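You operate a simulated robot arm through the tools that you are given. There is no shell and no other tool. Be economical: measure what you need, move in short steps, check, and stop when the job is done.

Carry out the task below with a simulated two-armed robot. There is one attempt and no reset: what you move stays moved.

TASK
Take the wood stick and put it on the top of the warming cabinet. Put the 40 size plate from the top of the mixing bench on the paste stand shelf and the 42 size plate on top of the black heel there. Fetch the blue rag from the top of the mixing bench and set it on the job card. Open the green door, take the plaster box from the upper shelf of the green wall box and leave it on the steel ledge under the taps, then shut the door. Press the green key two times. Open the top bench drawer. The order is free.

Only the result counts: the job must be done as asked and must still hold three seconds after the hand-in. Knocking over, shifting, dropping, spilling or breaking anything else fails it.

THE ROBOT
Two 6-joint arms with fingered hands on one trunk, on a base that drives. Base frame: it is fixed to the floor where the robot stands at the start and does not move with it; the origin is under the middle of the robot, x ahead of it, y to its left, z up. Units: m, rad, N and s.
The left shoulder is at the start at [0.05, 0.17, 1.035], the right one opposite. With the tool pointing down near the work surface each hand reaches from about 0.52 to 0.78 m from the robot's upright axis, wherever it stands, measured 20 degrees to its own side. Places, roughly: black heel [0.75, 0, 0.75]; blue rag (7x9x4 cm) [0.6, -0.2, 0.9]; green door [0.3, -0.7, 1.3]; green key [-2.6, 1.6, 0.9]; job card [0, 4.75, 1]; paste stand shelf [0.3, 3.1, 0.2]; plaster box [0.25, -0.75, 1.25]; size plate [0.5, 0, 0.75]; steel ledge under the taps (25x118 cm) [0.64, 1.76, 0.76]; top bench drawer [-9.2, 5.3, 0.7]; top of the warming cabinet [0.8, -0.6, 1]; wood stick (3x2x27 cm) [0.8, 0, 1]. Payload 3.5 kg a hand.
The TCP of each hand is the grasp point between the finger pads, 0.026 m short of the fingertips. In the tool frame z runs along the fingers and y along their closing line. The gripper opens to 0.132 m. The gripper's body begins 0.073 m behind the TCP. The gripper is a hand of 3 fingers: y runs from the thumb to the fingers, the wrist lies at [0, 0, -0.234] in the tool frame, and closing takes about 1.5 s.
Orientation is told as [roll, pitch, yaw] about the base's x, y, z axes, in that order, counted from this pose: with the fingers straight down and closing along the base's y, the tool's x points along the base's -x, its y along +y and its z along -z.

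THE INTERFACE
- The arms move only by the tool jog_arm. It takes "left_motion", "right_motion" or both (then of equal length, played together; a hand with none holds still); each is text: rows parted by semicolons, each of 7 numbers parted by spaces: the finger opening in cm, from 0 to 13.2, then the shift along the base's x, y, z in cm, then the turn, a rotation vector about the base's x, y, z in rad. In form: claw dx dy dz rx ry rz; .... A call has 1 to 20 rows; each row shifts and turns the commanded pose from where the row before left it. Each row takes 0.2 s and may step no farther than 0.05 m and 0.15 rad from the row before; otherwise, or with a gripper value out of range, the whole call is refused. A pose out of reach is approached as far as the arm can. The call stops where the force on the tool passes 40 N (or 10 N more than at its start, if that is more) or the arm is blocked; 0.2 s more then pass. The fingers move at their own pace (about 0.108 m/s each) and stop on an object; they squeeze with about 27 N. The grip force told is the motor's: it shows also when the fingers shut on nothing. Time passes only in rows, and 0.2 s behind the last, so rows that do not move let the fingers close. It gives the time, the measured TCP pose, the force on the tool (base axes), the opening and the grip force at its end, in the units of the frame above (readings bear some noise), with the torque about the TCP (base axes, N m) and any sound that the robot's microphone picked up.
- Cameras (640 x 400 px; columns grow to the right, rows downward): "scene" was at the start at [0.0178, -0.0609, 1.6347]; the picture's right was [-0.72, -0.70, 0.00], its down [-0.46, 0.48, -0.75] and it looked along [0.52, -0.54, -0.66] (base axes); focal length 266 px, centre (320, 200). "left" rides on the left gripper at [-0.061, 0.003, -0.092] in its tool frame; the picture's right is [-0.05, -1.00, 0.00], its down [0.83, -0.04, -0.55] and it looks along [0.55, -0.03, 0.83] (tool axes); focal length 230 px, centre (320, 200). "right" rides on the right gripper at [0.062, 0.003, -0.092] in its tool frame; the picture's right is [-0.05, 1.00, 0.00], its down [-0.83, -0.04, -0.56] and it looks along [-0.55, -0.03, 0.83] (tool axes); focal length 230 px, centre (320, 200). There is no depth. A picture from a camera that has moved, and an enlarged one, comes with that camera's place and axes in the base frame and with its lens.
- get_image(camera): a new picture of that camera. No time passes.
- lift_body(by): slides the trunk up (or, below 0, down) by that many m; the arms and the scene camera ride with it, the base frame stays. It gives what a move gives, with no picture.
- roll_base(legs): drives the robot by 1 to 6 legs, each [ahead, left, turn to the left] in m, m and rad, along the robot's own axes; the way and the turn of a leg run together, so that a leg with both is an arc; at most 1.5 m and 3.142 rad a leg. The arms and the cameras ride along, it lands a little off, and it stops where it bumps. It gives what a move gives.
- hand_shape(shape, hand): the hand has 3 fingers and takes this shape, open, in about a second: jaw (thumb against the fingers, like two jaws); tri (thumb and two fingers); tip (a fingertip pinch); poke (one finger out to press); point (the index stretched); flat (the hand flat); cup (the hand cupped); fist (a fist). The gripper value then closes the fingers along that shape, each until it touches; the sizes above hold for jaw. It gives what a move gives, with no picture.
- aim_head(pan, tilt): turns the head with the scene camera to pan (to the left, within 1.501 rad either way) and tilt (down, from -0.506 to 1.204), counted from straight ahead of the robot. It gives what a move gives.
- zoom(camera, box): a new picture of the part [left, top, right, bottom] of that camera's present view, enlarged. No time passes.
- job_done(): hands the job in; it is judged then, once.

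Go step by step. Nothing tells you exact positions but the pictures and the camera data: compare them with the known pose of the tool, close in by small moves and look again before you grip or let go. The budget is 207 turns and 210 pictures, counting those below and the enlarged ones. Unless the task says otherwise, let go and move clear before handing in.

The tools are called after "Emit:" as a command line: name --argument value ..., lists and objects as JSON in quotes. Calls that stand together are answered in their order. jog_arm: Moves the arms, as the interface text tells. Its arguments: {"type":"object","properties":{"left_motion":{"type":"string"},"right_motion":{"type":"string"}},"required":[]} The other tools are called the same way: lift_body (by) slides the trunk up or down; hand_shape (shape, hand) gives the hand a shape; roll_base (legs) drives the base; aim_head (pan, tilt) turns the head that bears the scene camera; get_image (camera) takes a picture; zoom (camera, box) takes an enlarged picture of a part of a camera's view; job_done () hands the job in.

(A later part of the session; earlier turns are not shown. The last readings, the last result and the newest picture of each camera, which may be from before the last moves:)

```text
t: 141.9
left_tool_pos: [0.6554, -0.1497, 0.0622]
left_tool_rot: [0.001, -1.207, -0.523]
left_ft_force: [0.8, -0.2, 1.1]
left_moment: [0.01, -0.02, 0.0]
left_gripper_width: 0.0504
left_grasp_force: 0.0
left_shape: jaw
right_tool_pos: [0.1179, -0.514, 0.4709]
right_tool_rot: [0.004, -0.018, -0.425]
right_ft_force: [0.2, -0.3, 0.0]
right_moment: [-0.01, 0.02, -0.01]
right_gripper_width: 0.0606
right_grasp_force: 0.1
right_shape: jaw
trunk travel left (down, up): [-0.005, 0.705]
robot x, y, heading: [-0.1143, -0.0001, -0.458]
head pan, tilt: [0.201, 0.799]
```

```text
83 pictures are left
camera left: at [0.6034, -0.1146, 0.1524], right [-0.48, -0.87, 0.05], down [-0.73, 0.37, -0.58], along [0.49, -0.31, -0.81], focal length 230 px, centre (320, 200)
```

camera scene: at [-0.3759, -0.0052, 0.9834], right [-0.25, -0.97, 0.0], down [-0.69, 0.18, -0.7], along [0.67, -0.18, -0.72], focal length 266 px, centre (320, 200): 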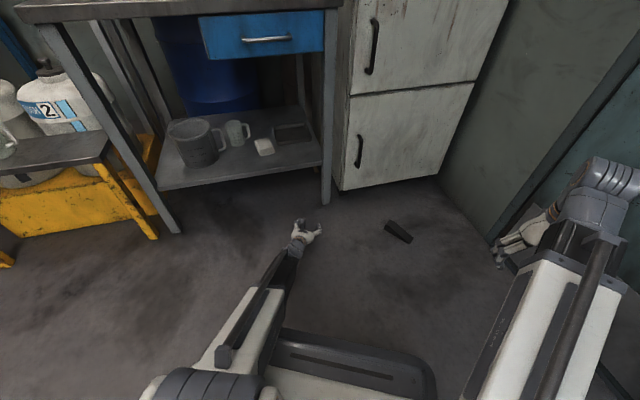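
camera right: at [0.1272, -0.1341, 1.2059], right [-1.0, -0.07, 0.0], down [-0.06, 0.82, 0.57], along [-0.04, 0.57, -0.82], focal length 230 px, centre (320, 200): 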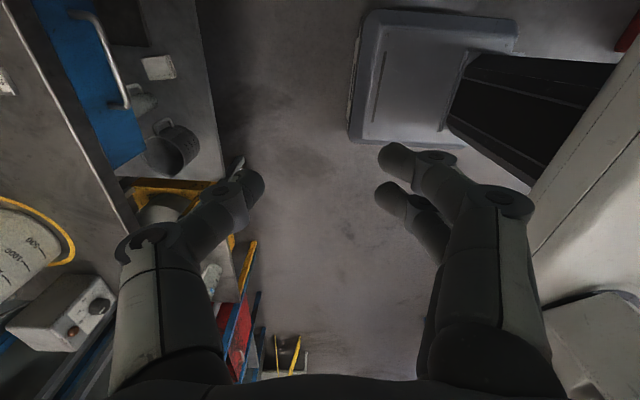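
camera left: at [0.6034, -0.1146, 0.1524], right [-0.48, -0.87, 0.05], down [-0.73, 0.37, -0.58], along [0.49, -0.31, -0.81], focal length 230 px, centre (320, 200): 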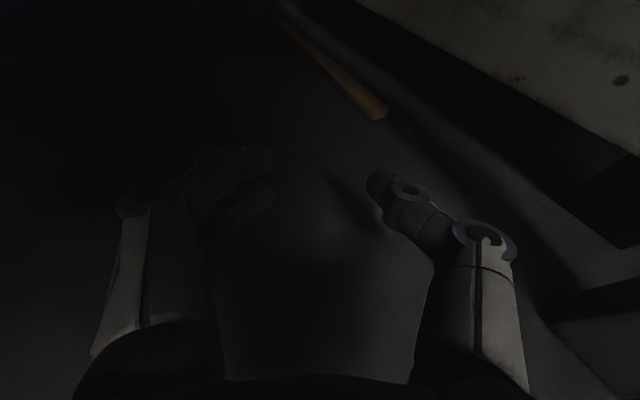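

The stick's near end is at about (0.762, -0.279). I drive 6 cm further and slide the hand right to line up in front of the stick.

Emit:
roll_base --legs '[[0.054, 0.026, 0]]'

Emit:
jog_arm --left_motion "5 0 -4 -0.5 0 0 0;5 0 -4 -0.5 0 0 0;5 0 -4 -0.8 0 0 0;5 0 -0.5 -0.7 0 0 0;5 0 0 0 0 0 0"

Emit:
get_image --camera "left"

```text
t: 142.9
left_tool_pos: [0.7173, -0.1503, 0.0611]
left_tool_rot: [0.0, -1.205, -0.524]
left_ft_force: [-0.4, 0.0, 0.1]
left_moment: [0.0, 0.01, -0.03]
left_gripper_width: 0.0505
left_grasp_force: 0.1
left_shape: jaw
right_tool_pos: [0.1772, -0.5144, 0.4719]
right_tool_rot: [0.003, -0.018, -0.426]
right_ft_force: [0.6, -0.4, 0.2]
right_moment: [-0.01, 0.0, 0.0]
right_gripper_width: 0.0604
right_grasp_force: 0.0
right_shape: jaw
trunk travel left (down, up): [-0.005, 0.705]
robot x, y, heading: [-0.0567, -0.0042, -0.454]
head pan, tilt: [0.201, 0.799]
```

```text
t: 144.1
left_tool_pos: [0.7333, -0.2423, 0.05]
left_tool_rot: [-0.029, -1.199, -0.522]
left_ft_force: [-0.3, 0.0, 0.5]
left_moment: [-0.02, -0.02, -0.03]
left_gripper_width: 0.0505
left_grasp_force: 0.0
left_shape: jaw
left hand out of reach, approached as far as the arm can: row 2, 3, 4
right_tool_pos: [0.1767, -0.5137, 0.4727]
right_tool_rot: [0.004, -0.02, -0.425]
right_ft_force: [0.2, -0.3, -1.2]
right_moment: [0.05, 0.03, -0.03]
right_gripper_width: 0.0606
right_grasp_force: 0.2
right_shape: jaw
trunk travel left (down, up): [-0.005, 0.705]
robot x, y, heading: [-0.0588, -0.0038, -0.456]
head pan, tilt: [0.201, 0.799]
```

```text
82 pictures are left
camera left: at [0.6841, -0.2056, 0.1414], right [-0.51, -0.86, 0.06], down [-0.72, 0.39, -0.57], along [0.47, -0.33, -0.82], focal length 230 px, centre (320, 200)
```

left: 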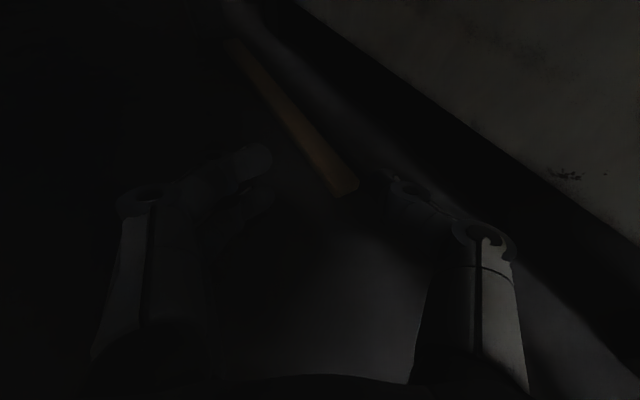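

Emit:
roll_base --legs '[[0.045, -0.008, 0]]'

Emit:
jog_arm --left_motion "5 0 0 -0.8 0 0 0;5 0 0 -0.8 0 0 0;5 0 0 0 0 0 0"

Emit:
get_image --camera "left"

```text
t: 145.0
left_tool_pos: [0.7723, -0.27, 0.0507]
left_tool_rot: [-0.03, -1.2, -0.524]
left_ft_force: [0.0, 0.3, -0.9]
left_moment: [0.02, 0.0, -0.01]
left_gripper_width: 0.0506
left_grasp_force: 0.0
left_shape: jaw
right_tool_pos: [0.2143, -0.5399, 0.4718]
right_tool_rot: [0.004, -0.019, -0.426]
right_ft_force: [0.4, -0.1, 0.7]
right_moment: [0.0, 0.03, -0.04]
right_gripper_width: 0.0605
right_grasp_force: 0.0
right_shape: jaw
trunk travel left (down, up): [-0.005, 0.705]
robot x, y, heading: [-0.0185, -0.0334, -0.457]
head pan, tilt: [0.201, 0.799]
```

```text
t: 145.8
left_tool_pos: [0.7726, -0.2681, 0.034]
left_tool_rot: [-0.029, -1.198, -0.523]
left_ft_force: [0.3, -0.6, -0.6]
left_moment: [0.01, 0.02, 0.02]
left_gripper_width: 0.0506
left_grasp_force: 0.1
left_shape: jaw
right_tool_pos: [0.2147, -0.5401, 0.4712]
right_tool_rot: [0.004, -0.018, -0.424]
right_ft_force: [0.3, 0.6, 0.4]
right_moment: [0.01, -0.01, -0.01]
right_gripper_width: 0.0608
right_grasp_force: 0.1
right_shape: jaw
trunk travel left (down, up): [-0.005, 0.705]
robot x, y, heading: [-0.0196, -0.0299, -0.459]
head pan, tilt: [0.201, 0.799]
```

```text
81 pictures are left
camera left: at [0.722, -0.2318, 0.126], right [-0.51, -0.86, 0.06], down [-0.72, 0.39, -0.57], along [0.47, -0.33, -0.82], focal length 230 px, centre (320, 200)
```

left: 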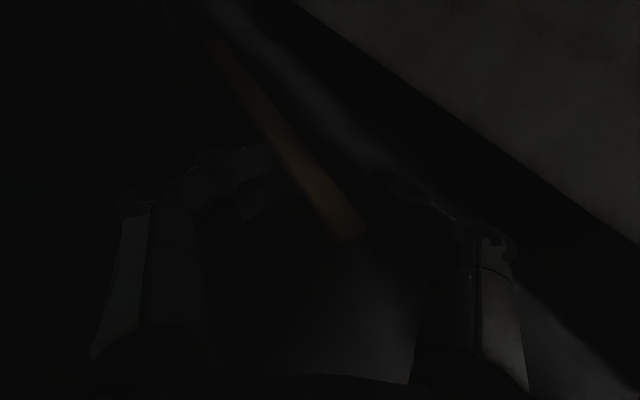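

The stick's end is between the fingers. I lower slightly and close.

Emit:
jog_arm --left_motion "5 0 0 -0.5 0 0 0;3 0 0 0 0 0 0;1 0 0 0 0 0 0;0 0 0 0 0 0 0;0 0 0 0 0 0 0;0 0 0 0 0 0 0;0 0 0 0 0 0 0"

Emit:
get_image --camera "left"

```text
t: 147.4
left_tool_pos: [0.7717, -0.2688, 0.0285]
left_tool_rot: [-0.033, -1.197, -0.524]
left_ft_force: [-0.7, 0.0, 0.4]
left_moment: [-0.02, 0.05, 0.02]
left_gripper_width: 0.0001
left_grasp_force: 26.9
left_shape: jaw
right_tool_pos: [0.2141, -0.5408, 0.4723]
right_tool_rot: [0.003, -0.019, -0.427]
right_ft_force: [-0.3, 0.3, -0.3]
right_moment: [-0.03, -0.01, 0.02]
right_gripper_width: 0.0603
right_grasp_force: 0.1
right_shape: jaw
trunk travel left (down, up): [-0.005, 0.705]
robot x, y, heading: [-0.0196, -0.0296, -0.458]
head pan, tilt: [0.201, 0.799]
```

```text
80 pictures are left
camera left: at [0.7221, -0.2318, 0.1209], right [-0.51, -0.86, 0.06], down [-0.72, 0.39, -0.57], along [0.47, -0.33, -0.82], focal length 230 px, centre (320, 200)
```

left: 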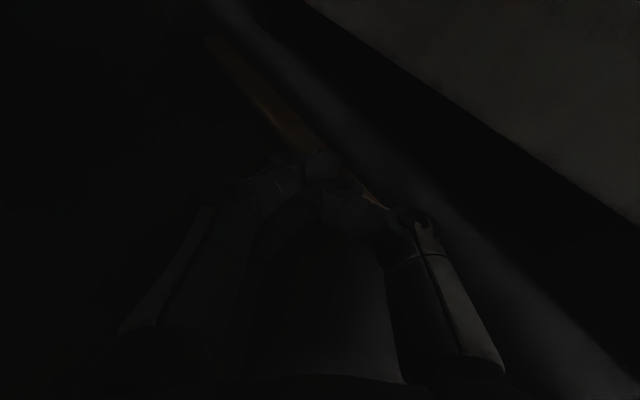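

It closed over the top of the stick. I open, lower another centimetre (guarded by the force stop) and close again.

Emit:
jog_arm --left_motion "6 0 0 0.5 0 0 0;6 0 0 0 0 0 0;6 0 0 0 0 0 0;6 0 0 -0.7 0 0 0;6 0 0 -0.5 0 0 0;6 0 0 -0.5 0 0 0;6 0 0 -0.3 0 0 0;6 0 0 0 0 0 0"

Emit:
zoom --camera "left" --box '[220, 100, 440, 260]'

```text
t: 149.0
left_tool_pos: [0.7763, -0.2688, 0.0239]
left_tool_rot: [-0.028, -1.215, -0.534]
left_ft_force: [-6.5, 4.7, 16.6]
left_moment: [0.42, -0.4, 0.28]
left_gripper_width: 0.0602
left_grasp_force: 0.1
left_shape: jaw
right_tool_pos: [0.2135, -0.5412, 0.4719]
right_tool_rot: [0.002, -0.022, -0.424]
right_ft_force: [0.5, 0.2, -0.9]
right_moment: [0.03, -0.01, 0.01]
right_gripper_width: 0.0606
right_grasp_force: 0.1
right_shape: jaw
trunk travel left (down, up): [-0.005, 0.705]
robot x, y, heading: [-0.0215, -0.0281, -0.458]
head pan, tilt: [0.201, 0.799]
stopped in row 8 (left hand): the force on the tool passed its limit at 42 N (the readings are from after the stop); the commanded pose is now the measured one
```

```text
2.50 times, centred on (330, 180) of left
camera zoom: at [0.7235, -0.2315, 0.1146], right [-0.52, -0.85, 0.06], down [-0.71, 0.39, -0.59], along [0.48, -0.34, -0.81], focal length 575 px, centre (295, 250)
```

zoom: 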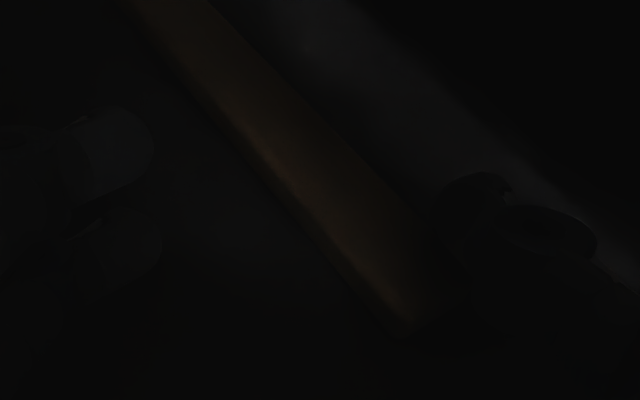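

The lower finger rests on the floor while the thumb is still above. I roll the hand slightly so that the thumb goes lower, then close.

Emit:
jog_arm --left_motion "6 0 0 0.3 0.109 -0.0625 0;6 0 0 0 0.109 -0.0625 0;6 0 0 -0.3 0 0 0;6 0 0 -0.2 0 0 0;4 0 0 0 0 0 0;2 0 0 0 0 0 0;0 0 0 0 0 0 0;0 0 0 0 0 0 0;0 0 0 0 0 0 0;0 0 0 0 0 0 0"

Emit:
get_image --camera "left"

```text
t: 151.2
left_tool_pos: [0.7968, -0.2359, 0.0324]
left_tool_rot: [0.559, -1.134, -1.11]
left_ft_force: [-0.6, 0.7, 0.0]
left_moment: [0.03, 0.0, -0.01]
left_gripper_width: 0.0003
left_grasp_force: 27.5
left_shape: jaw
left hand out of reach, approached as far as the arm can: row 1, 2, 3
right_tool_pos: [0.2146, -0.5404, 0.4721]
right_tool_rot: [0.002, -0.02, -0.424]
right_ft_force: [0.0, 0.1, -1.0]
right_moment: [-0.01, 0.01, 0.02]
right_gripper_width: 0.0607
right_grasp_force: 0.0
right_shape: jaw
trunk travel left (down, up): [-0.005, 0.705]
robot x, y, heading: [-0.0194, -0.029, -0.453]
head pan, tilt: [0.201, 0.799]
```

```text
78 pictures are left
camera left: at [0.7365, -0.2148, 0.122], right [-0.54, -0.83, -0.18], down [-0.63, 0.53, -0.56], along [0.56, -0.19, -0.81], focal length 230 px, centre (320, 200)
```

left: 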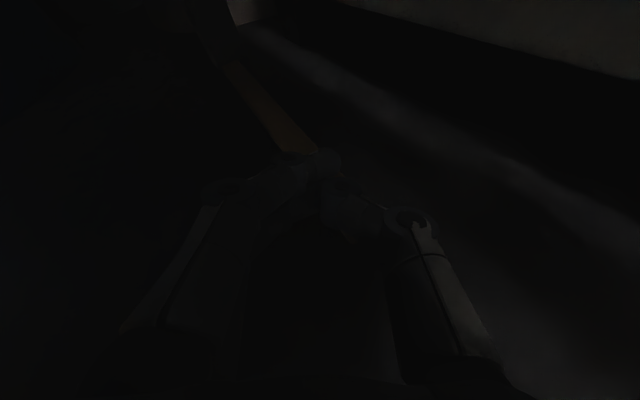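

I missed it and the arm is at a joint limit there. I back the base a little, undo the roll, lift, and look again before trying to drag the stick out by pressing on it.

Emit:
jog_arm --left_motion "0 -1 0 1.5 -0.109 0.0625 0;0 -1 0 1.5 -0.109 0.0625 0;0 0 0 0 0 0 0"

Emit:
roll_base --legs '[[-0.06, 0, 0]]'

Emit:
get_image --camera "left"

```text
t: 152.0
left_tool_pos: [0.7748, -0.2372, 0.0546]
left_tool_rot: [-0.039, -1.204, -0.526]
left_ft_force: [-0.1, 0.0, -0.3]
left_moment: [0.03, -0.03, -0.01]
left_gripper_width: 0.0001
left_grasp_force: 27.3
left_shape: jaw
right_tool_pos: [0.2148, -0.5407, 0.4706]
right_tool_rot: [0.003, -0.018, -0.426]
right_ft_force: [-0.3, 0.9, 0.0]
right_moment: [-0.01, 0.03, 0.03]
right_gripper_width: 0.0606
right_grasp_force: 0.1
right_shape: jaw
trunk travel left (down, up): [-0.005, 0.705]
robot x, y, heading: [-0.0171, -0.0294, -0.452]
head pan, tilt: [0.201, 0.799]
```

```text
t: 153.0
left_tool_pos: [0.7214, -0.2083, 0.0611]
left_tool_rot: [-0.031, -1.211, -0.532]
left_ft_force: [0.8, -0.9, -0.2]
left_moment: [-0.01, 0.02, -0.01]
left_gripper_width: 0.0002
left_grasp_force: 26.7
left_shape: jaw
right_tool_pos: [0.1601, -0.5141, 0.4715]
right_tool_rot: [0.004, -0.019, -0.425]
right_ft_force: [-0.3, 0.5, -0.5]
right_moment: [0.05, -0.01, 0.0]
right_gripper_width: 0.0602
right_grasp_force: 0.0
right_shape: jaw
trunk travel left (down, up): [-0.005, 0.705]
robot x, y, heading: [-0.0712, -0.0048, -0.453]
head pan, tilt: [0.201, 0.799]
```

```text
77 pictures are left
camera left: at [0.6713, -0.1707, 0.1511], right [-0.51, -0.86, 0.06], down [-0.72, 0.39, -0.58], along [0.47, -0.34, -0.81], focal length 230 px, centre (320, 200)
```

left: 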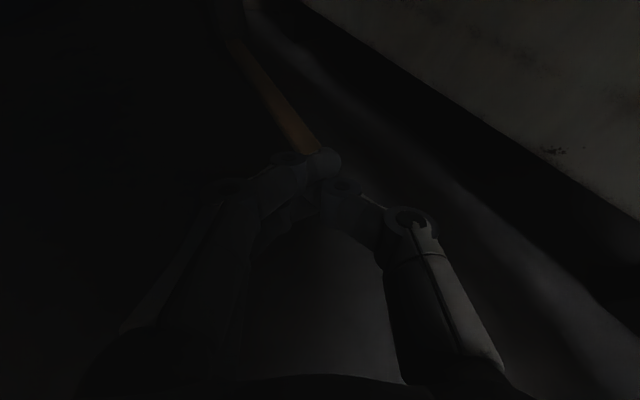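

Emit:
jog_arm --left_motion "7 0 0 0 0 0 0;7 0 0 0 0 0 0;7 0 0 0 0 0 0;7 0 0 0 0 0 0"

Emit:
get_image --camera "left"

```text
t: 154.0
left_tool_pos: [0.7224, -0.2077, 0.0605]
left_tool_rot: [-0.03, -1.209, -0.532]
left_ft_force: [-0.1, -0.3, 0.5]
left_moment: [-0.02, -0.02, -0.04]
left_gripper_width: 0.0694
left_grasp_force: 0.0
left_shape: jaw
right_tool_pos: [0.16, -0.5135, 0.4709]
right_tool_rot: [0.003, -0.019, -0.425]
right_ft_force: [0.4, -0.5, 0.2]
right_moment: [0.01, -0.03, -0.02]
right_gripper_width: 0.0606
right_grasp_force: 0.1
right_shape: jaw
trunk travel left (down, up): [-0.005, 0.705]
robot x, y, heading: [-0.0732, -0.0057, -0.453]
head pan, tilt: [0.201, 0.799]
```

```text
76 pictures are left
camera left: at [0.6713, -0.1707, 0.1511], right [-0.51, -0.86, 0.06], down [-0.72, 0.39, -0.58], along [0.47, -0.34, -0.81], focal length 230 px, centre (320, 200)
```

left: 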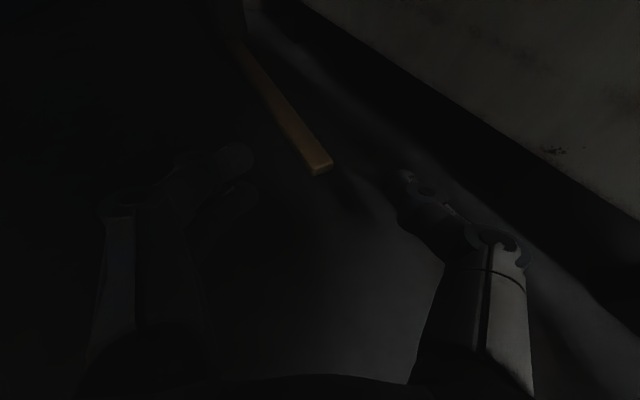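

The stick's near end is at about (0.78, -0.247), now 3 cm further from the cabinet. I turn the hand to align better, straddle the end and check.

Emit:
jog_arm --left_motion "7 0 0 0 0 0 0.1;7 0 0 0 0 0 0.1;7 2.6 -1.2 -1.1 0 0 0;7 2.6 -1.2 -1.1 0 0 0;7 2.4 -1.1 -1 0 0 0;7 0 0 -0.3 0 0 0;7 0 0 0 0 0 0"

Emit:
get_image --camera "left"

```text
t: 155.6
left_tool_pos: [0.7602, -0.2248, 0.0462]
left_tool_rot: [-0.032, -1.211, -0.48]
left_ft_force: [-0.8, 0.4, -0.7]
left_moment: [-0.02, -0.01, 0.0]
left_gripper_width: 0.0697
left_grasp_force: 0.1
left_shape: jaw
left hand out of reach, approached as far as the arm can: row 1, 2, 4, 5
right_tool_pos: [0.1595, -0.5151, 0.4722]
right_tool_rot: [0.004, -0.02, -0.425]
right_ft_force: [-0.8, 0.1, -0.1]
right_moment: [0.01, -0.02, -0.01]
right_gripper_width: 0.0605
right_grasp_force: 0.1
right_shape: jaw
trunk travel left (down, up): [-0.005, 0.705]
robot x, y, heading: [-0.0693, -0.003, -0.458]
head pan, tilt: [0.201, 0.799]
```

```text
75 pictures are left
camera left: at [0.7059, -0.19, 0.1374], right [-0.47, -0.88, 0.06], down [-0.73, 0.35, -0.58], along [0.49, -0.32, -0.81], focal length 230 px, centre (320, 200)
```

left: 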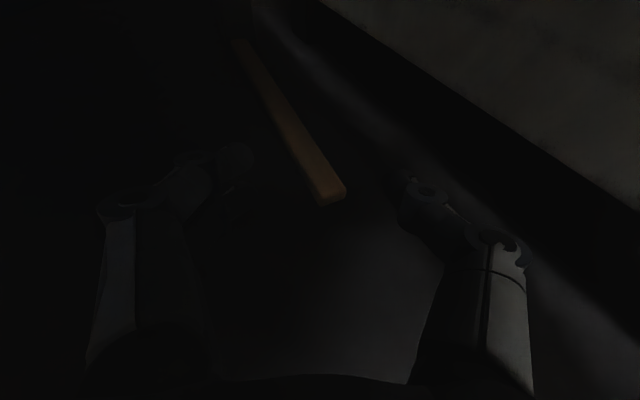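

The limit seems to be the boom's downward pitch, so a longer reach from farther back should work. I back the base 8 cm and extend.

Emit:
roll_base --legs '[[-0.08, 0, 0]]'

Emit:
jog_arm --left_motion "7 3 -1.5 0 0 0 0;7 3 -1.5 0 0 0 0;7 3 -1.5 0 0 0 0;7 2 -0.5 -0.5 0 0 0.08;7 0 0 -0.8 0 0 0.08;7 0 0 -0.6 0 0 0;7 0 0 0 0 0 0"

Emit:
get_image --camera "left"

```text
t: 156.7
left_tool_pos: [0.6863, -0.1919, 0.0462]
left_tool_rot: [-0.03, -1.209, -0.481]
left_ft_force: [0.0, -0.2, 0.6]
left_moment: [-0.01, 0.0, 0.04]
left_gripper_width: 0.0698
left_grasp_force: 0.0
left_shape: jaw
right_tool_pos: [0.0865, -0.4794, 0.4716]
right_tool_rot: [0.005, -0.019, -0.426]
right_ft_force: [-0.6, 0.3, -0.1]
right_moment: [-0.01, 0.0, 0.0]
right_gripper_width: 0.0606
right_grasp_force: 0.1
right_shape: jaw
trunk travel left (down, up): [-0.005, 0.705]
robot x, y, heading: [-0.1453, 0.0286, -0.458]
head pan, tilt: [0.201, 0.799]
```

```text
t: 158.3
left_tool_pos: [0.724, -0.1866, 0.0959]
left_tool_rot: [-0.059, -1.2, -0.402]
left_ft_force: [-0.4, 0.0, 0.1]
left_moment: [0.01, 0.03, 0.02]
left_gripper_width: 0.0693
left_grasp_force: 0.1
left_shape: jaw
left hand out of reach, approached as far as the arm can: row 1, 2, 3, 4, 5
right_tool_pos: [0.0875, -0.4791, 0.472]
right_tool_rot: [0.002, -0.017, -0.426]
right_ft_force: [-0.7, 0.5, 1.0]
right_moment: [-0.02, -0.03, 0.01]
right_gripper_width: 0.0606
right_grasp_force: 0.1
right_shape: jaw
trunk travel left (down, up): [-0.005, 0.705]
robot x, y, heading: [-0.1452, 0.0318, -0.457]
head pan, tilt: [0.201, 0.799]
```

```text
74 pictures are left
camera left: at [0.6701, -0.1537, 0.1869], right [-0.42, -0.9, 0.07], down [-0.76, 0.31, -0.57], along [0.5, -0.3, -0.82], focal length 230 px, centre (320, 200)
```

left: 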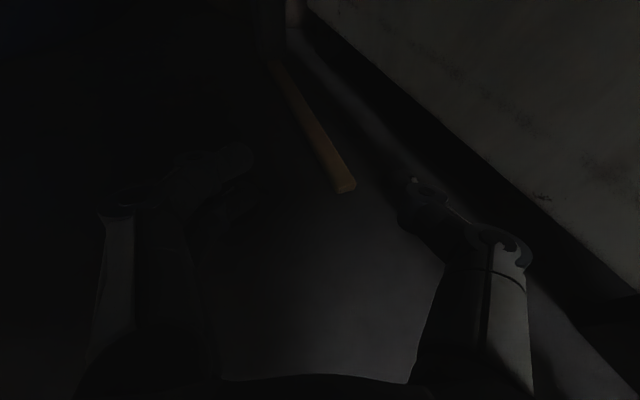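

It is actually the maximum extension that limits. I retract the arm a bit and bring the base closer instead.

Emit:
jog_arm --left_motion "7 -4 1 0 0 0 0;7 -4 1 0 0 0 0;7 -1.5 0 -2 0 0 0;7 0 0 0 0 0 0"

Emit:
roll_base --legs '[[0.155, 0.025, 0]]'

Emit:
get_image --camera "left"

```text
t: 159.3
left_tool_pos: [0.6427, -0.146, 0.0787]
left_tool_rot: [-0.073, -1.197, -0.406]
left_ft_force: [0.4, -0.4, -0.4]
left_moment: [-0.02, 0.03, 0.02]
left_gripper_width: 0.0694
left_grasp_force: 0.0
left_shape: jaw
left hand out of reach, approached as far as the arm can: row 2, 3
right_tool_pos: [0.0869, -0.4786, 0.4719]
right_tool_rot: [0.003, -0.019, -0.426]
right_ft_force: [-0.1, 0.5, 0.1]
right_moment: [-0.01, 0.03, 0.02]
right_gripper_width: 0.0607
right_grasp_force: 0.1
right_shape: jaw
trunk travel left (down, up): [-0.005, 0.705]
robot x, y, heading: [-0.1438, 0.0331, -0.456]
head pan, tilt: [0.201, 0.799]
```

```text
t: 160.7
left_tool_pos: [0.7624, -0.1844, 0.0697]
left_tool_rot: [-0.069, -1.179, -0.411]
left_ft_force: [-1.2, -0.9, 0.0]
left_moment: [-0.01, 0.01, 0.0]
left_gripper_width: 0.0697
left_grasp_force: 0.0
left_shape: jaw
right_tool_pos: [0.2241, -0.5208, 0.4714]
right_tool_rot: [0.002, -0.019, -0.425]
right_ft_force: [0.3, -0.1, -0.2]
right_moment: [0.0, -0.01, -0.01]
right_gripper_width: 0.0606
right_grasp_force: 0.1
right_shape: jaw
trunk travel left (down, up): [-0.005, 0.705]
robot x, y, heading: [-0.0069, -0.0137, -0.457]
head pan, tilt: [0.201, 0.799]
stopped in leg 1: the robot was blocked; the commanded pose is now the measured one
```

```text
73 pictures are left
camera left: at [0.7115, -0.1516, 0.1635], right [-0.44, -0.9, 0.07], down [-0.76, 0.33, -0.55], along [0.47, -0.3, -0.83], focal length 230 px, centre (320, 200)
```

left: 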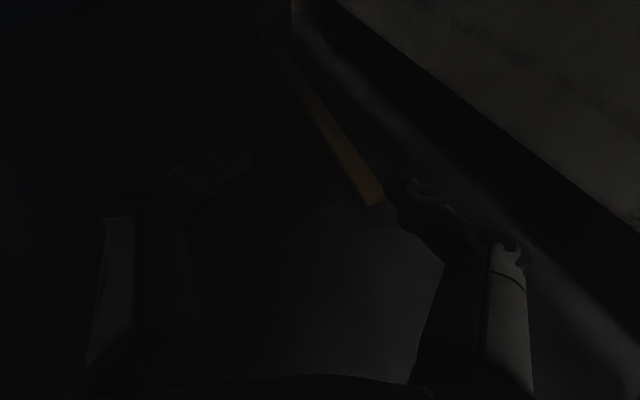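

The boom touched the shelf edge from below, I think. I lower the hand first and then slide right onto the stick's end.

Emit:
jog_arm --left_motion "7 -0.5 0 -1.5 0 0 0;7 0 -1.5 -1.5 0 0 0;7 0.5 -2 -0.8 0 0 0;7 1 -1.5 -0.3 0 0 0;7 1.2 -0.4 0 0 0 0;7 0 0 0 0 0 0"

Emit:
get_image --camera "left"

```text
t: 162.1
left_tool_pos: [0.7994, -0.2104, 0.031]
left_tool_rot: [-0.081, -1.171, -0.409]
left_ft_force: [0.2, 0.5, -0.8]
left_moment: [0.01, 0.0, -0.01]
left_gripper_width: 0.0699
left_grasp_force: 0.0
left_shape: jaw
left hand out of reach, approached as far as the arm can: row 2, 3, 4
right_tool_pos: [0.2233, -0.5214, 0.4705]
right_tool_rot: [0.005, -0.016, -0.425]
right_ft_force: [-0.3, -0.3, 0.1]
right_moment: [-0.01, 0.01, 0.02]
right_gripper_width: 0.0604
right_grasp_force: 0.1
right_shape: jaw
trunk travel left (down, up): [-0.005, 0.705]
robot x, y, heading: [-0.0093, -0.0136, -0.458]
head pan, tilt: [0.201, 0.799]
```

```text
72 pictures are left
camera left: at [0.7488, -0.1763, 0.1244], right [-0.45, -0.89, 0.08], down [-0.77, 0.33, -0.55], along [0.46, -0.31, -0.83], focal length 230 px, centre (320, 200)
```

left: 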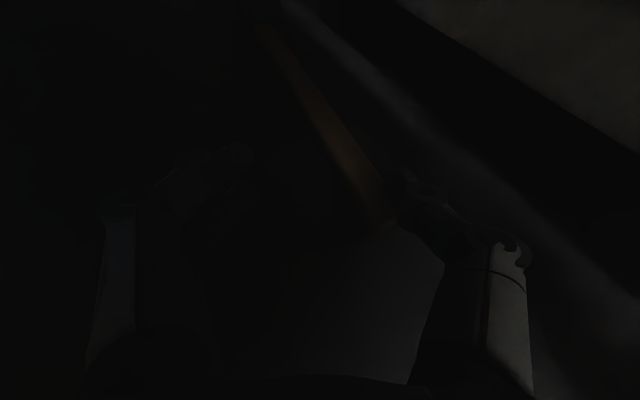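

The stick end is between thumb and fingers. I lower a touch and close.

Emit:
jog_arm --left_motion "7 0 0 -0.4 0 0 0;7 0 0 -0.2 0 0 0;5 0 0 0 0 0 0;3.5 0 0 0 0 0 0;2 0 0 0 0 0 0;1 0 0 0 0 0 0;0 0 0 0 0 0 0;0 0 0 0 0 0 0;0 0 0 0 0 0 0"

Emit:
get_image --camera "left"

```text
t: 164.1
left_tool_pos: [0.8024, -0.2121, 0.0292]
left_tool_rot: [-0.081, -1.174, -0.411]
left_ft_force: [-0.7, -0.9, 0.5]
left_moment: [0.01, -0.02, 0.0]
left_gripper_width: 0.0001
left_grasp_force: 27.0
left_shape: jaw
right_tool_pos: [0.2231, -0.5211, 0.472]
right_tool_rot: [0.002, -0.016, -0.424]
right_ft_force: [-0.7, 0.0, -0.7]
right_moment: [0.03, 0.0, 0.0]
right_gripper_width: 0.0605
right_grasp_force: 0.0
right_shape: jaw
trunk travel left (down, up): [-0.005, 0.705]
robot x, y, heading: [-0.0057, -0.012, -0.454]
head pan, tilt: [0.201, 0.799]
```

```text
71 pictures are left
camera left: at [0.7519, -0.1771, 0.1222], right [-0.45, -0.89, 0.08], down [-0.76, 0.33, -0.55], along [0.47, -0.31, -0.83], focal length 230 px, centre (320, 200)
```

left: 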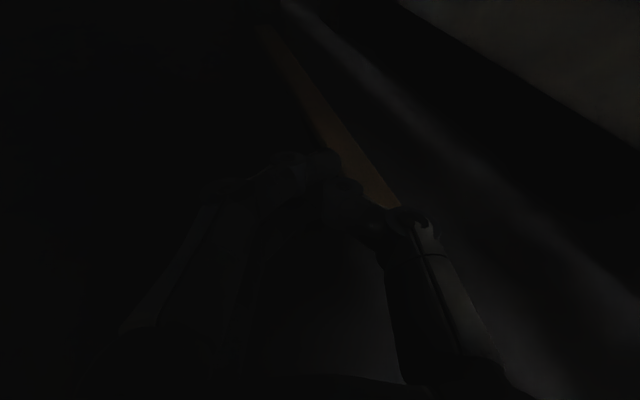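

The fingers pass over the 2 cm stick again. I switch to dragging: closed fingertips pressed on its top while pulling back. I lift and centre the tips above the stick.

Emit:
jog_arm --left_motion "0 0 0 1.5 0 0 0;0 0 0 1.5 0 0 0;0 0 0 0 0 0 0"

Emit:
roll_base --legs '[[0.012, -0.032, 0]]'

Emit:
get_image --camera "left"

```text
t: 165.1
left_tool_pos: [0.7868, -0.2079, 0.0304]
left_tool_rot: [-0.076, -1.137, -0.412]
left_ft_force: [1.0, -0.3, 0.1]
left_moment: [0.0, 0.0, 0.01]
left_gripper_width: 0.0
left_grasp_force: 27.6
left_shape: jaw
right_tool_pos: [0.2254, -0.5222, 0.4719]
right_tool_rot: [0.002, -0.015, -0.425]
right_ft_force: [-0.3, 1.4, -0.9]
right_moment: [0.0, 0.04, 0.0]
right_gripper_width: 0.0603
right_grasp_force: 0.1
right_shape: jaw
trunk travel left (down, up): [-0.005, 0.705]
robot x, y, heading: [-0.0096, -0.0135, -0.454]
head pan, tilt: [0.201, 0.799]
stopped in row 3 (left hand): the arm was blocked; the commanded pose is now the measured one
```

```text
t: 165.9
left_tool_pos: [0.7837, -0.2416, 0.0351]
left_tool_rot: [-0.073, -1.144, -0.414]
left_ft_force: [0.4, 0.6, -0.9]
left_moment: [0.0, 0.03, 0.02]
left_gripper_width: 0.0001
left_grasp_force: 27.0
left_shape: jaw
right_tool_pos: [0.2191, -0.5554, 0.4728]
right_tool_rot: [0.002, -0.018, -0.426]
right_ft_force: [0.3, -0.5, 0.7]
right_moment: [0.01, -0.01, 0.0]
right_gripper_width: 0.0607
right_grasp_force: 0.0
right_shape: jaw
trunk travel left (down, up): [-0.005, 0.705]
robot x, y, heading: [-0.0162, -0.0496, -0.454]
head pan, tilt: [0.201, 0.799]
```

```text
70 pictures are left
camera left: at [0.7369, -0.2098, 0.1302], right [-0.44, -0.89, 0.08], down [-0.78, 0.34, -0.53], along [0.44, -0.29, -0.85], focal length 230 px, centre (320, 200)
```

left: 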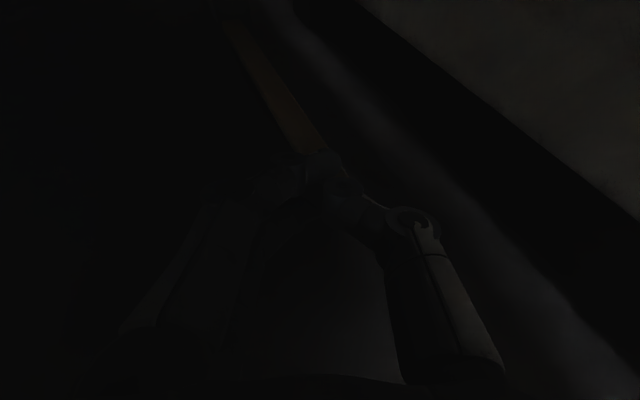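

Emit:
jog_arm --left_motion "0 0.8 0 0 0 0 0;0 0 0 -0.4 0 0 0;0 0 0 -0.4 0 0 0"

```text
t: 166.7
left_tool_pos: [0.7947, -0.2403, 0.0284]
left_tool_rot: [-0.074, -1.146, -0.414]
left_ft_force: [0.2, 0.8, 0.6]
left_moment: [0.02, -0.01, 0.01]
left_gripper_width: 0.0002
left_grasp_force: 26.8
left_shape: jaw
right_tool_pos: [0.2204, -0.5557, 0.4727]
right_tool_rot: [0.003, -0.02, -0.423]
right_ft_force: [0.4, -0.5, -0.7]
right_moment: [-0.03, -0.02, 0.01]
right_gripper_width: 0.0608
right_grasp_force: 0.0
right_shape: jaw
trunk travel left (down, up): [-0.005, 0.705]
robot x, y, heading: [-0.0148, -0.0476, -0.458]
head pan, tilt: [0.201, 0.799]
```

Emit:
jog_arm --left_motion "7 -1 0 0.3 0 0 0;7 0 0 0 0 0 0;7 0 0 0 0 0 0;7 0 0 0 0 0 0"

Emit:
zoom --camera "left" --box '[160, 20, 480, 260]'

```text
t: 167.7
left_tool_pos: [0.7839, -0.2426, 0.0317]
left_tool_rot: [-0.078, -1.148, -0.413]
left_ft_force: [-0.6, 0.1, 0.3]
left_moment: [0.01, -0.02, 0.0]
left_gripper_width: 0.0695
left_grasp_force: 0.1
left_shape: jaw
right_tool_pos: [0.2195, -0.5553, 0.4715]
right_tool_rot: [0.003, -0.018, -0.424]
right_ft_force: [0.3, 0.1, -0.4]
right_moment: [-0.03, -0.02, 0.01]
right_gripper_width: 0.0609
right_grasp_force: 0.0
right_shape: jaw
trunk travel left (down, up): [-0.005, 0.705]
robot x, y, heading: [-0.0126, -0.0449, -0.453]
head pan, tilt: [0.201, 0.799]
```

```text
1.67 times, centred on (320, 140) of left
camera zoom: at [0.7355, -0.2095, 0.1259], right [-0.44, -0.89, 0.08], down [-0.78, 0.34, -0.53], along [0.44, -0.3, -0.85], focal length 384 px, centre (320, 300)
```

zoom: 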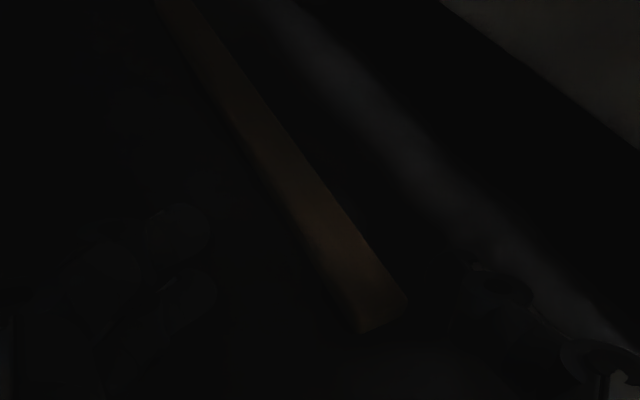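

The tips were just above the stick. I align over it, go 2 cm deeper, lower until the fingertips nearly touch the floor, then close.

Emit:
roll_base --legs '[[0.02, -0.008, 0]]'

Emit:
jog_arm --left_motion "7 0 0 -0.4 0 0 0;7 0 0 -0.3 0 0 0;7 0 0 -0.2 0 0 0;7 0 0 -0.2 0 0 0;7 0 0 0 0 0 0"

```text
t: 168.6
left_tool_pos: [0.7902, -0.2541, 0.0277]
left_tool_rot: [-0.072, -1.143, -0.418]
left_ft_force: [-0.8, 0.5, 2.5]
left_moment: [0.09, -0.03, 0.04]
left_gripper_width: 0.0701
left_grasp_force: 0.0
left_shape: jaw
right_tool_pos: [0.2312, -0.5693, 0.4713]
right_tool_rot: [0.004, -0.019, -0.423]
right_ft_force: [-0.5, 0.0, 0.6]
right_moment: [-0.01, 0.02, -0.01]
right_gripper_width: 0.0606
right_grasp_force: 0.1
right_shape: jaw
trunk travel left (down, up): [-0.005, 0.705]
robot x, y, heading: [0.0011, -0.063, -0.452]
head pan, tilt: [0.201, 0.799]
stopped in leg 1: the robot was blocked; the commanded pose is now the measured one
```

```text
t: 169.7
left_tool_pos: [0.7947, -0.2543, 0.0253]
left_tool_rot: [-0.071, -1.161, -0.426]
left_ft_force: [-5.4, 2.5, 16.9]
left_moment: [0.54, -0.4, 0.32]
left_gripper_width: 0.0695
left_grasp_force: 0.0
left_shape: jaw
right_tool_pos: [0.2327, -0.5691, 0.4719]
right_tool_rot: [0.004, -0.02, -0.424]
right_ft_force: [-0.1, 0.0, 0.8]
right_moment: [-0.03, 0.01, 0.01]
right_gripper_width: 0.0607
right_grasp_force: 0.0
right_shape: jaw
trunk travel left (down, up): [-0.005, 0.705]
robot x, y, heading: [0.0005, -0.0578, -0.459]
head pan, tilt: [0.201, 0.799]
stopped in row 5 (left hand): the force on the tool passed its limit at 41 N (the readings are from after the stop); the commanded pose is now the measured one
```

Emit:
jog_arm --left_motion "6 0 0 0 0 0 0;5 0 0 0 0 0 0;4 0 0 0 0 0 0;3 0 0 0 0 0 0;2 0 0 0 0 0 0;1 0 0 0 0 0 0;0 0 0 0 0 0 0;0 0 0 0 0 0 0;0 0 0 0 0 0 0"

Emit:
zoom --camera "left" --box '[160, 20, 480, 260]'

```text
t: 170.8
left_tool_pos: [0.7947, -0.253, 0.0269]
left_tool_rot: [-0.07, -1.16, -0.421]
left_ft_force: [-0.5, 5.5, 13.4]
left_moment: [0.33, -0.36, 0.19]
left_gripper_width: 0.0231
left_grasp_force: 0.1
left_shape: jaw
right_tool_pos: [0.2341, -0.5682, 0.4719]
right_tool_rot: [0.003, -0.021, -0.423]
right_ft_force: [0.4, 0.0, -0.6]
right_moment: [-0.02, -0.01, 0.06]
right_gripper_width: 0.0607
right_grasp_force: 0.1
right_shape: jaw
trunk travel left (down, up): [-0.005, 0.705]
robot x, y, heading: [0.0013, -0.0583, -0.454]
head pan, tilt: [0.201, 0.799]
stopped in row 5 (left hand): the force on the tool passed its limit at 43 N (the readings are from after the stop); the commanded pose is now the measured one
```

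```text
1.67 times, centred on (320, 140) of left
camera zoom: at [0.7461, -0.2191, 0.1197], right [-0.45, -0.89, 0.08], down [-0.77, 0.34, -0.54], along [0.46, -0.3, -0.84], focal length 384 px, centre (320, 300)
```

zoom: 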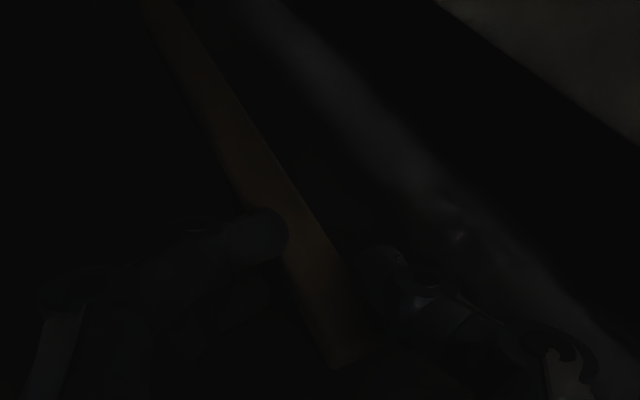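

The thumb is now on the right side and a finger on the left of the stick. I ease up 2 mm and continue closing.

Emit:
jog_arm --left_motion "2 0 0 0.15 0 0 0;1 0 0 0 0 0 0;0 0 0 0 0 0 0;0 0 0 0 0 0 0;0 0 0 0 0 0 0;0 0 0 0 0 0 0"

Emit:
zoom --camera "left" --box '[160, 20, 480, 260]'

```text
t: 172.2
left_tool_pos: [0.7931, -0.251, 0.0276]
left_tool_rot: [-0.071, -1.157, -0.42]
left_ft_force: [7.9, 3.5, 13.0]
left_moment: [0.27, -0.56, 0.02]
left_gripper_width: 0.0033
left_grasp_force: 27.3
left_shape: jaw
right_tool_pos: [0.2327, -0.569, 0.4727]
right_tool_rot: [0.004, -0.022, -0.423]
right_ft_force: [-0.2, -1.1, 0.1]
right_moment: [-0.05, 0.02, -0.01]
right_gripper_width: 0.0606
right_grasp_force: 0.1
right_shape: jaw
trunk travel left (down, up): [-0.005, 0.705]
robot x, y, heading: [-0.002, -0.0585, -0.454]
head pan, tilt: [0.201, 0.799]
```

```text
1.67 times, centred on (320, 140) of left
camera zoom: at [0.7457, -0.2189, 0.1202], right [-0.45, -0.89, 0.08], down [-0.77, 0.34, -0.54], along [0.45, -0.3, -0.84], focal length 384 px, centre (320, 300)
```

zoom: 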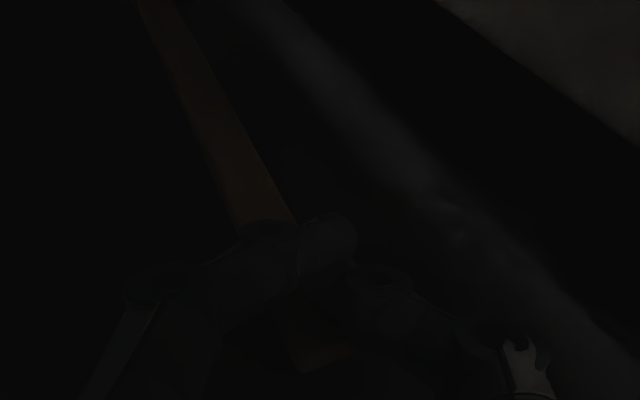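

The fingers now seem to clasp the stick near its end. I pull back 8 cm and see if it follows.

Emit:
roll_base --legs '[[-0.08, -0.017, 0]]'

Emit:
get_image --camera "left"

```text
t: 173.2
left_tool_pos: [0.7129, -0.2296, 0.0256]
left_tool_rot: [-0.072, -1.158, -0.417]
left_ft_force: [4.3, 1.7, 13.4]
left_moment: [0.2, -0.43, 0.09]
left_gripper_width: 0.003
left_grasp_force: 26.9
left_shape: jaw
right_tool_pos: [0.1516, -0.5485, 0.4727]
right_tool_rot: [0.004, -0.021, -0.422]
right_ft_force: [0.7, 0.5, 1.5]
right_moment: [-0.01, -0.02, 0.02]
right_gripper_width: 0.0604
right_grasp_force: 0.0
right_shape: jaw
trunk travel left (down, up): [-0.005, 0.705]
robot x, y, heading: [-0.0797, -0.0369, -0.455]
head pan, tilt: [0.201, 0.799]
```

```text
66 pictures are left
camera left: at [0.6647, -0.1968, 0.1198], right [-0.45, -0.89, 0.08], down [-0.77, 0.34, -0.54], along [0.45, -0.3, -0.84], focal length 230 px, centre (320, 200)
```

left: 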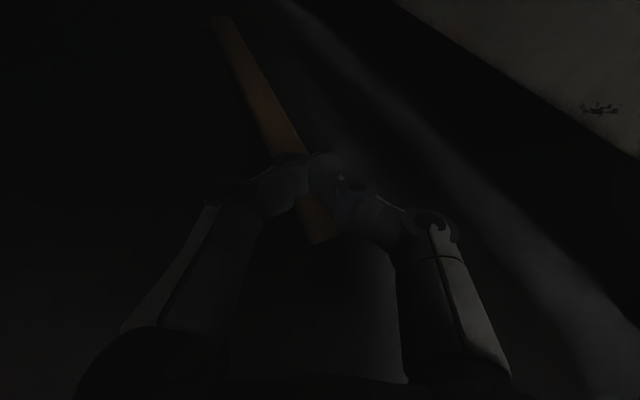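

It follows. I keep pulling, steering left of the bench leg.

Emit:
roll_base --legs '[[-0.161, -0.012, 0], [-0.278, -0.137, 0]]'

Emit:
get_image --camera "left"

Emit:
get_image --camera "scene"

```text
t: 176.4
left_tool_pos: [0.2478, -0.1724, 0.0255]
left_tool_rot: [-0.072, -1.157, -0.419]
left_ft_force: [-1.4, 2.9, 12.0]
left_moment: [0.16, -0.25, -0.01]
left_gripper_width: 0.003
left_grasp_force: 27.2
left_shape: jaw
right_tool_pos: [-0.3136, -0.4915, 0.4731]
right_tool_rot: [0.002, -0.021, -0.423]
right_ft_force: [0.5, 0.8, -0.2]
right_moment: [-0.01, 0.0, -0.01]
right_gripper_width: 0.0608
right_grasp_force: 0.1
right_shape: jaw
trunk travel left (down, up): [-0.005, 0.705]
robot x, y, heading: [-0.5478, 0.0176, -0.45]
head pan, tilt: [0.201, 0.799]
```

```text
65 pictures are left
camera left: at [0.1991, -0.1392, 0.1198], right [-0.45, -0.89, 0.08], down [-0.77, 0.34, -0.54], along [0.45, -0.3, -0.84], focal length 230 px, centre (320, 200)
```

left: 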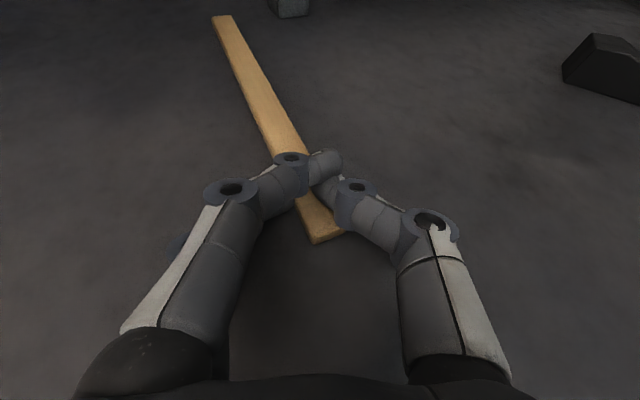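

```text
64 pictures are left
camera scene: at [-0.5067, 0.0164, 0.9835], right [-0.25, -0.97, 0.0], down [-0.69, 0.18, -0.7], along [0.68, -0.17, -0.72], focal length 266 px, centre (320, 200)
```

scene: 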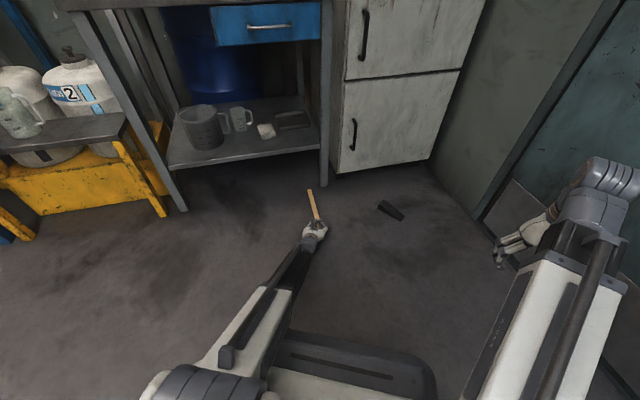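

Excellent — the stick is out in the open. I release it, raise the left hand, turn the base straight and bring the right hand above the stick's middle (≈ 0.36, -0.174).

Emit:
jog_arm --left_motion "7 0 0 0 0 0 0;7 0 0 0 0 0 0;7 0 0 0 0 0 0;7 0 0 0 0 0 0;7 0 0 4 0 0 0;7 0 0 4 0 0 0;7 0 0 4 0.061 0.137 0;7 0 0 4 0.061 0.137 0;7 0 0 4 0.061 0.137 0;7 0 0 4 0.061 0.137 0;7 0 0 4 0.061 0.137 0;7 0 0 4 0.061 0.137 0;7 0 0 4 0.061 0.137 0;7 0 0 4 0.061 0.137 0"

Emit:
roll_base --legs '[[0, 0, 0.45], [0.35, 0.0, 0]]'

Emit:
aim_head --pan 0 --tilt 1.1

Emit:
get_image --camera "scene"

```text
t: 179.4
left_tool_pos: [0.1958, -0.1624, 0.391]
left_tool_rot: [-0.103, -0.039, -0.419]
left_ft_force: [0.2, 0.0, -0.2]
left_moment: [0.01, 0.01, 0.0]
left_gripper_width: 0.0701
left_grasp_force: 0.1
left_shape: jaw
left hand out of reach, approached as far as the arm can: row 7, 8, 13, 14
right_tool_pos: [-0.3131, -0.4893, 0.4727]
right_tool_rot: [0.004, -0.02, -0.422]
right_ft_force: [0.7, -0.1, -0.4]
right_moment: [-0.02, -0.01, -0.02]
right_gripper_width: 0.0608
right_grasp_force: 0.1
right_shape: jaw
trunk travel left (down, up): [-0.005, 0.705]
robot x, y, heading: [-0.5457, 0.0172, -0.459]
head pan, tilt: [0.201, 0.799]
```

```text
t: 183.0
left_tool_pos: [0.553, 0.1793, 0.3908]
left_tool_rot: [-0.102, -0.041, 0.033]
left_ft_force: [-0.3, 0.2, 0.2]
left_moment: [-0.01, 0.01, 0.0]
left_gripper_width: 0.07
left_grasp_force: 0.1
left_shape: jaw
right_tool_pos: [0.2377, -0.3374, 0.4711]
right_tool_rot: [0.004, -0.019, 0.029]
right_ft_force: [0.4, -0.3, 0.2]
right_moment: [0.02, 0.02, -0.01]
right_gripper_width: 0.0604
right_grasp_force: 0.1
right_shape: jaw
trunk travel left (down, up): [-0.005, 0.705]
robot x, y, heading: [-0.1936, 0.0208, -0.001]
head pan, tilt: [0.201, 0.799]
```

```text
t: 183.8
left_tool_pos: [0.5538, 0.178, 0.3908]
left_tool_rot: [-0.104, -0.04, 0.032]
left_ft_force: [0.0, -0.1, -0.3]
left_moment: [-0.01, 0.02, 0.0]
left_gripper_width: 0.0699
left_grasp_force: 0.2
left_shape: jaw
right_tool_pos: [0.2376, -0.3363, 0.4721]
right_tool_rot: [0.004, -0.021, 0.029]
right_ft_force: [-0.1, -0.1, -0.5]
right_moment: [0.01, 0.03, -0.01]
right_gripper_width: 0.0605
right_grasp_force: 0.0
right_shape: jaw
trunk travel left (down, up): [-0.005, 0.705]
robot x, y, heading: [-0.1962, 0.0206, 0.002]
head pan, tilt: [0.0, 1.1]
```

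```text
63 pictures are left
camera scene: at [-0.1729, 0.0182, 0.9617], right [0.0, -1.0, 0.0], down [-0.89, 0.0, -0.45], along [0.45, 0.0, -0.89], focal length 266 px, centre (320, 200)
```

scene: 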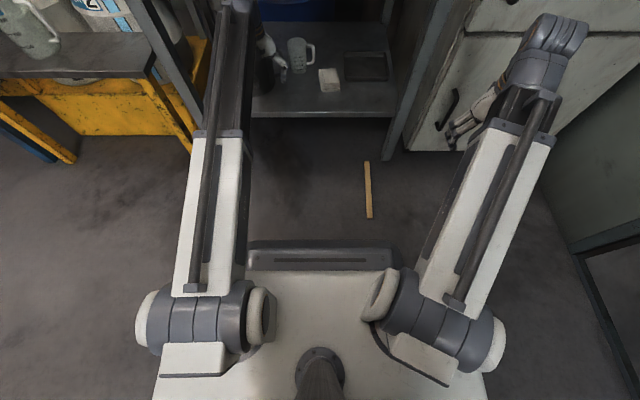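

The left hand has swung in over the lower shelf, touching nothing. I back straight out, then bring the right hand over the stick.

Emit:
roll_base --legs '[[-0.15, 0, 0]]'

Emit:
jog_arm --right_motion "8 4.4 2.7 0 0 0 -0.07;8 4.4 2.7 0 0 0 0;8 4.4 2.7 0 0 0 0;8 4.4 2.7 0 0 0 0;8 4.4 2.7 0 0 0 0;8 4.6 2.6 0 0 0 0;8 0 0 -5 0 0 0;8 0 0 -5 0 0 0;8 0 0 -5 0 0 0;8 0 0 -5 0 0 0;8 0 0 -5 0 0 0;8 0 0 -5 0 0 0;8 0 0 -3 0 0 0;8 0 0 0 0 0 0"

Emit:
get_image --camera "right"

```text
t: 185.1
left_tool_pos: [0.4037, 0.1794, 0.39]
left_tool_rot: [-0.101, -0.04, 0.032]
left_ft_force: [-0.5, 0.1, -0.1]
left_moment: [0.01, 0.01, 0.03]
left_gripper_width: 0.07
left_grasp_force: 0.0
left_shape: jaw
right_tool_pos: [0.0874, -0.3377, 0.4718]
right_tool_rot: [0.004, -0.018, 0.029]
right_ft_force: [0.7, -0.2, -0.5]
right_moment: [0.01, -0.01, -0.01]
right_gripper_width: 0.0607
right_grasp_force: 0.0
right_shape: jaw
trunk travel left (down, up): [-0.005, 0.705]
robot x, y, heading: [-0.3478, 0.0206, -0.003]
head pan, tilt: [0.0, 1.1]
```

```text
refused: row 1 steps farther than a row can; nothing moved
```

```text
62 pictures are left
camera right: at [0.0243, -0.3367, 0.5626], right [0.02, 1.0, 0.0], down [0.82, -0.02, 0.57], along [0.57, -0.01, -0.82], focal length 230 px, centre (320, 200)
```

right: 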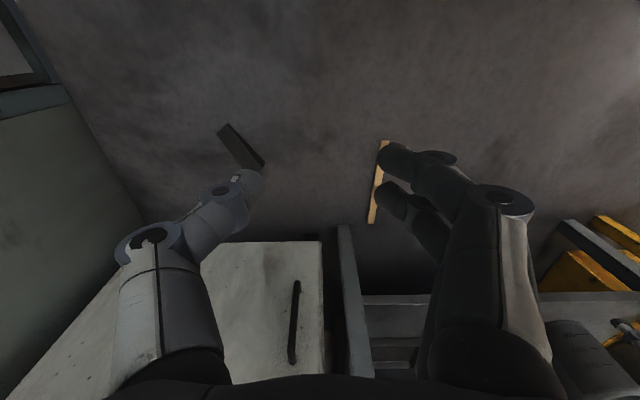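

Emit:
jog_arm --right_motion "8 3.83 2.32 0 0 0 -0.07;8 3.83 2.32 0 0 0 0;8 3.83 2.32 0 0 0 0;8 3.83 2.32 0 0 0 0;8 3.83 2.32 0 0 0 0;8 3.83 2.32 0 0 0 0;8 3.83 2.32 0 0 0 0;8 0 0 -5 0 0 0;8 0 0 -5 0 0 0;8 0 0 -5 0 0 0;8 0 0 -5 0 0 0;8 0 0 -5 0 0 0;8 0 0 -5 0 0 0;8 0 0 -5 0 0 0;8 0 0 -2 0 0 0;8 0 0 0 0 0 0"

Emit:
get_image --camera "right"

```text
t: 188.5
left_tool_pos: [0.4029, 0.1794, 0.3915]
left_tool_rot: [-0.101, -0.041, 0.034]
left_ft_force: [-0.1, -0.7, 0.2]
left_moment: [-0.01, 0.0, -0.01]
left_gripper_width: 0.0701
left_grasp_force: 0.2
left_shape: jaw
right_tool_pos: [0.3573, -0.1748, 0.1004]
right_tool_rot: [0.005, -0.019, -0.039]
right_ft_force: [-0.9, -0.3, -0.2]
right_moment: [0.03, 0.02, -0.03]
right_gripper_width: 0.0794
right_grasp_force: 0.0
right_shape: jaw
trunk travel left (down, up): [-0.005, 0.705]
robot x, y, heading: [-0.3438, 0.0226, -0.0]
head pan, tilt: [0.0, 1.1]
```

```text
61 pictures are left
camera right: at [0.2924, -0.1698, 0.1925], right [0.09, 1.0, 0.0], down [0.82, -0.08, 0.57], along [0.57, -0.05, -0.82], focal length 230 px, centre (320, 200)
```

right: 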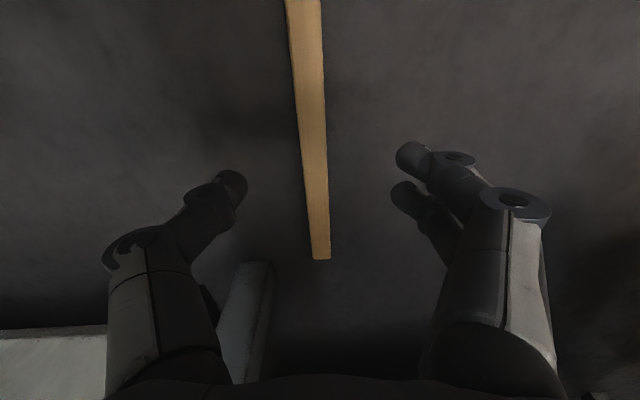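

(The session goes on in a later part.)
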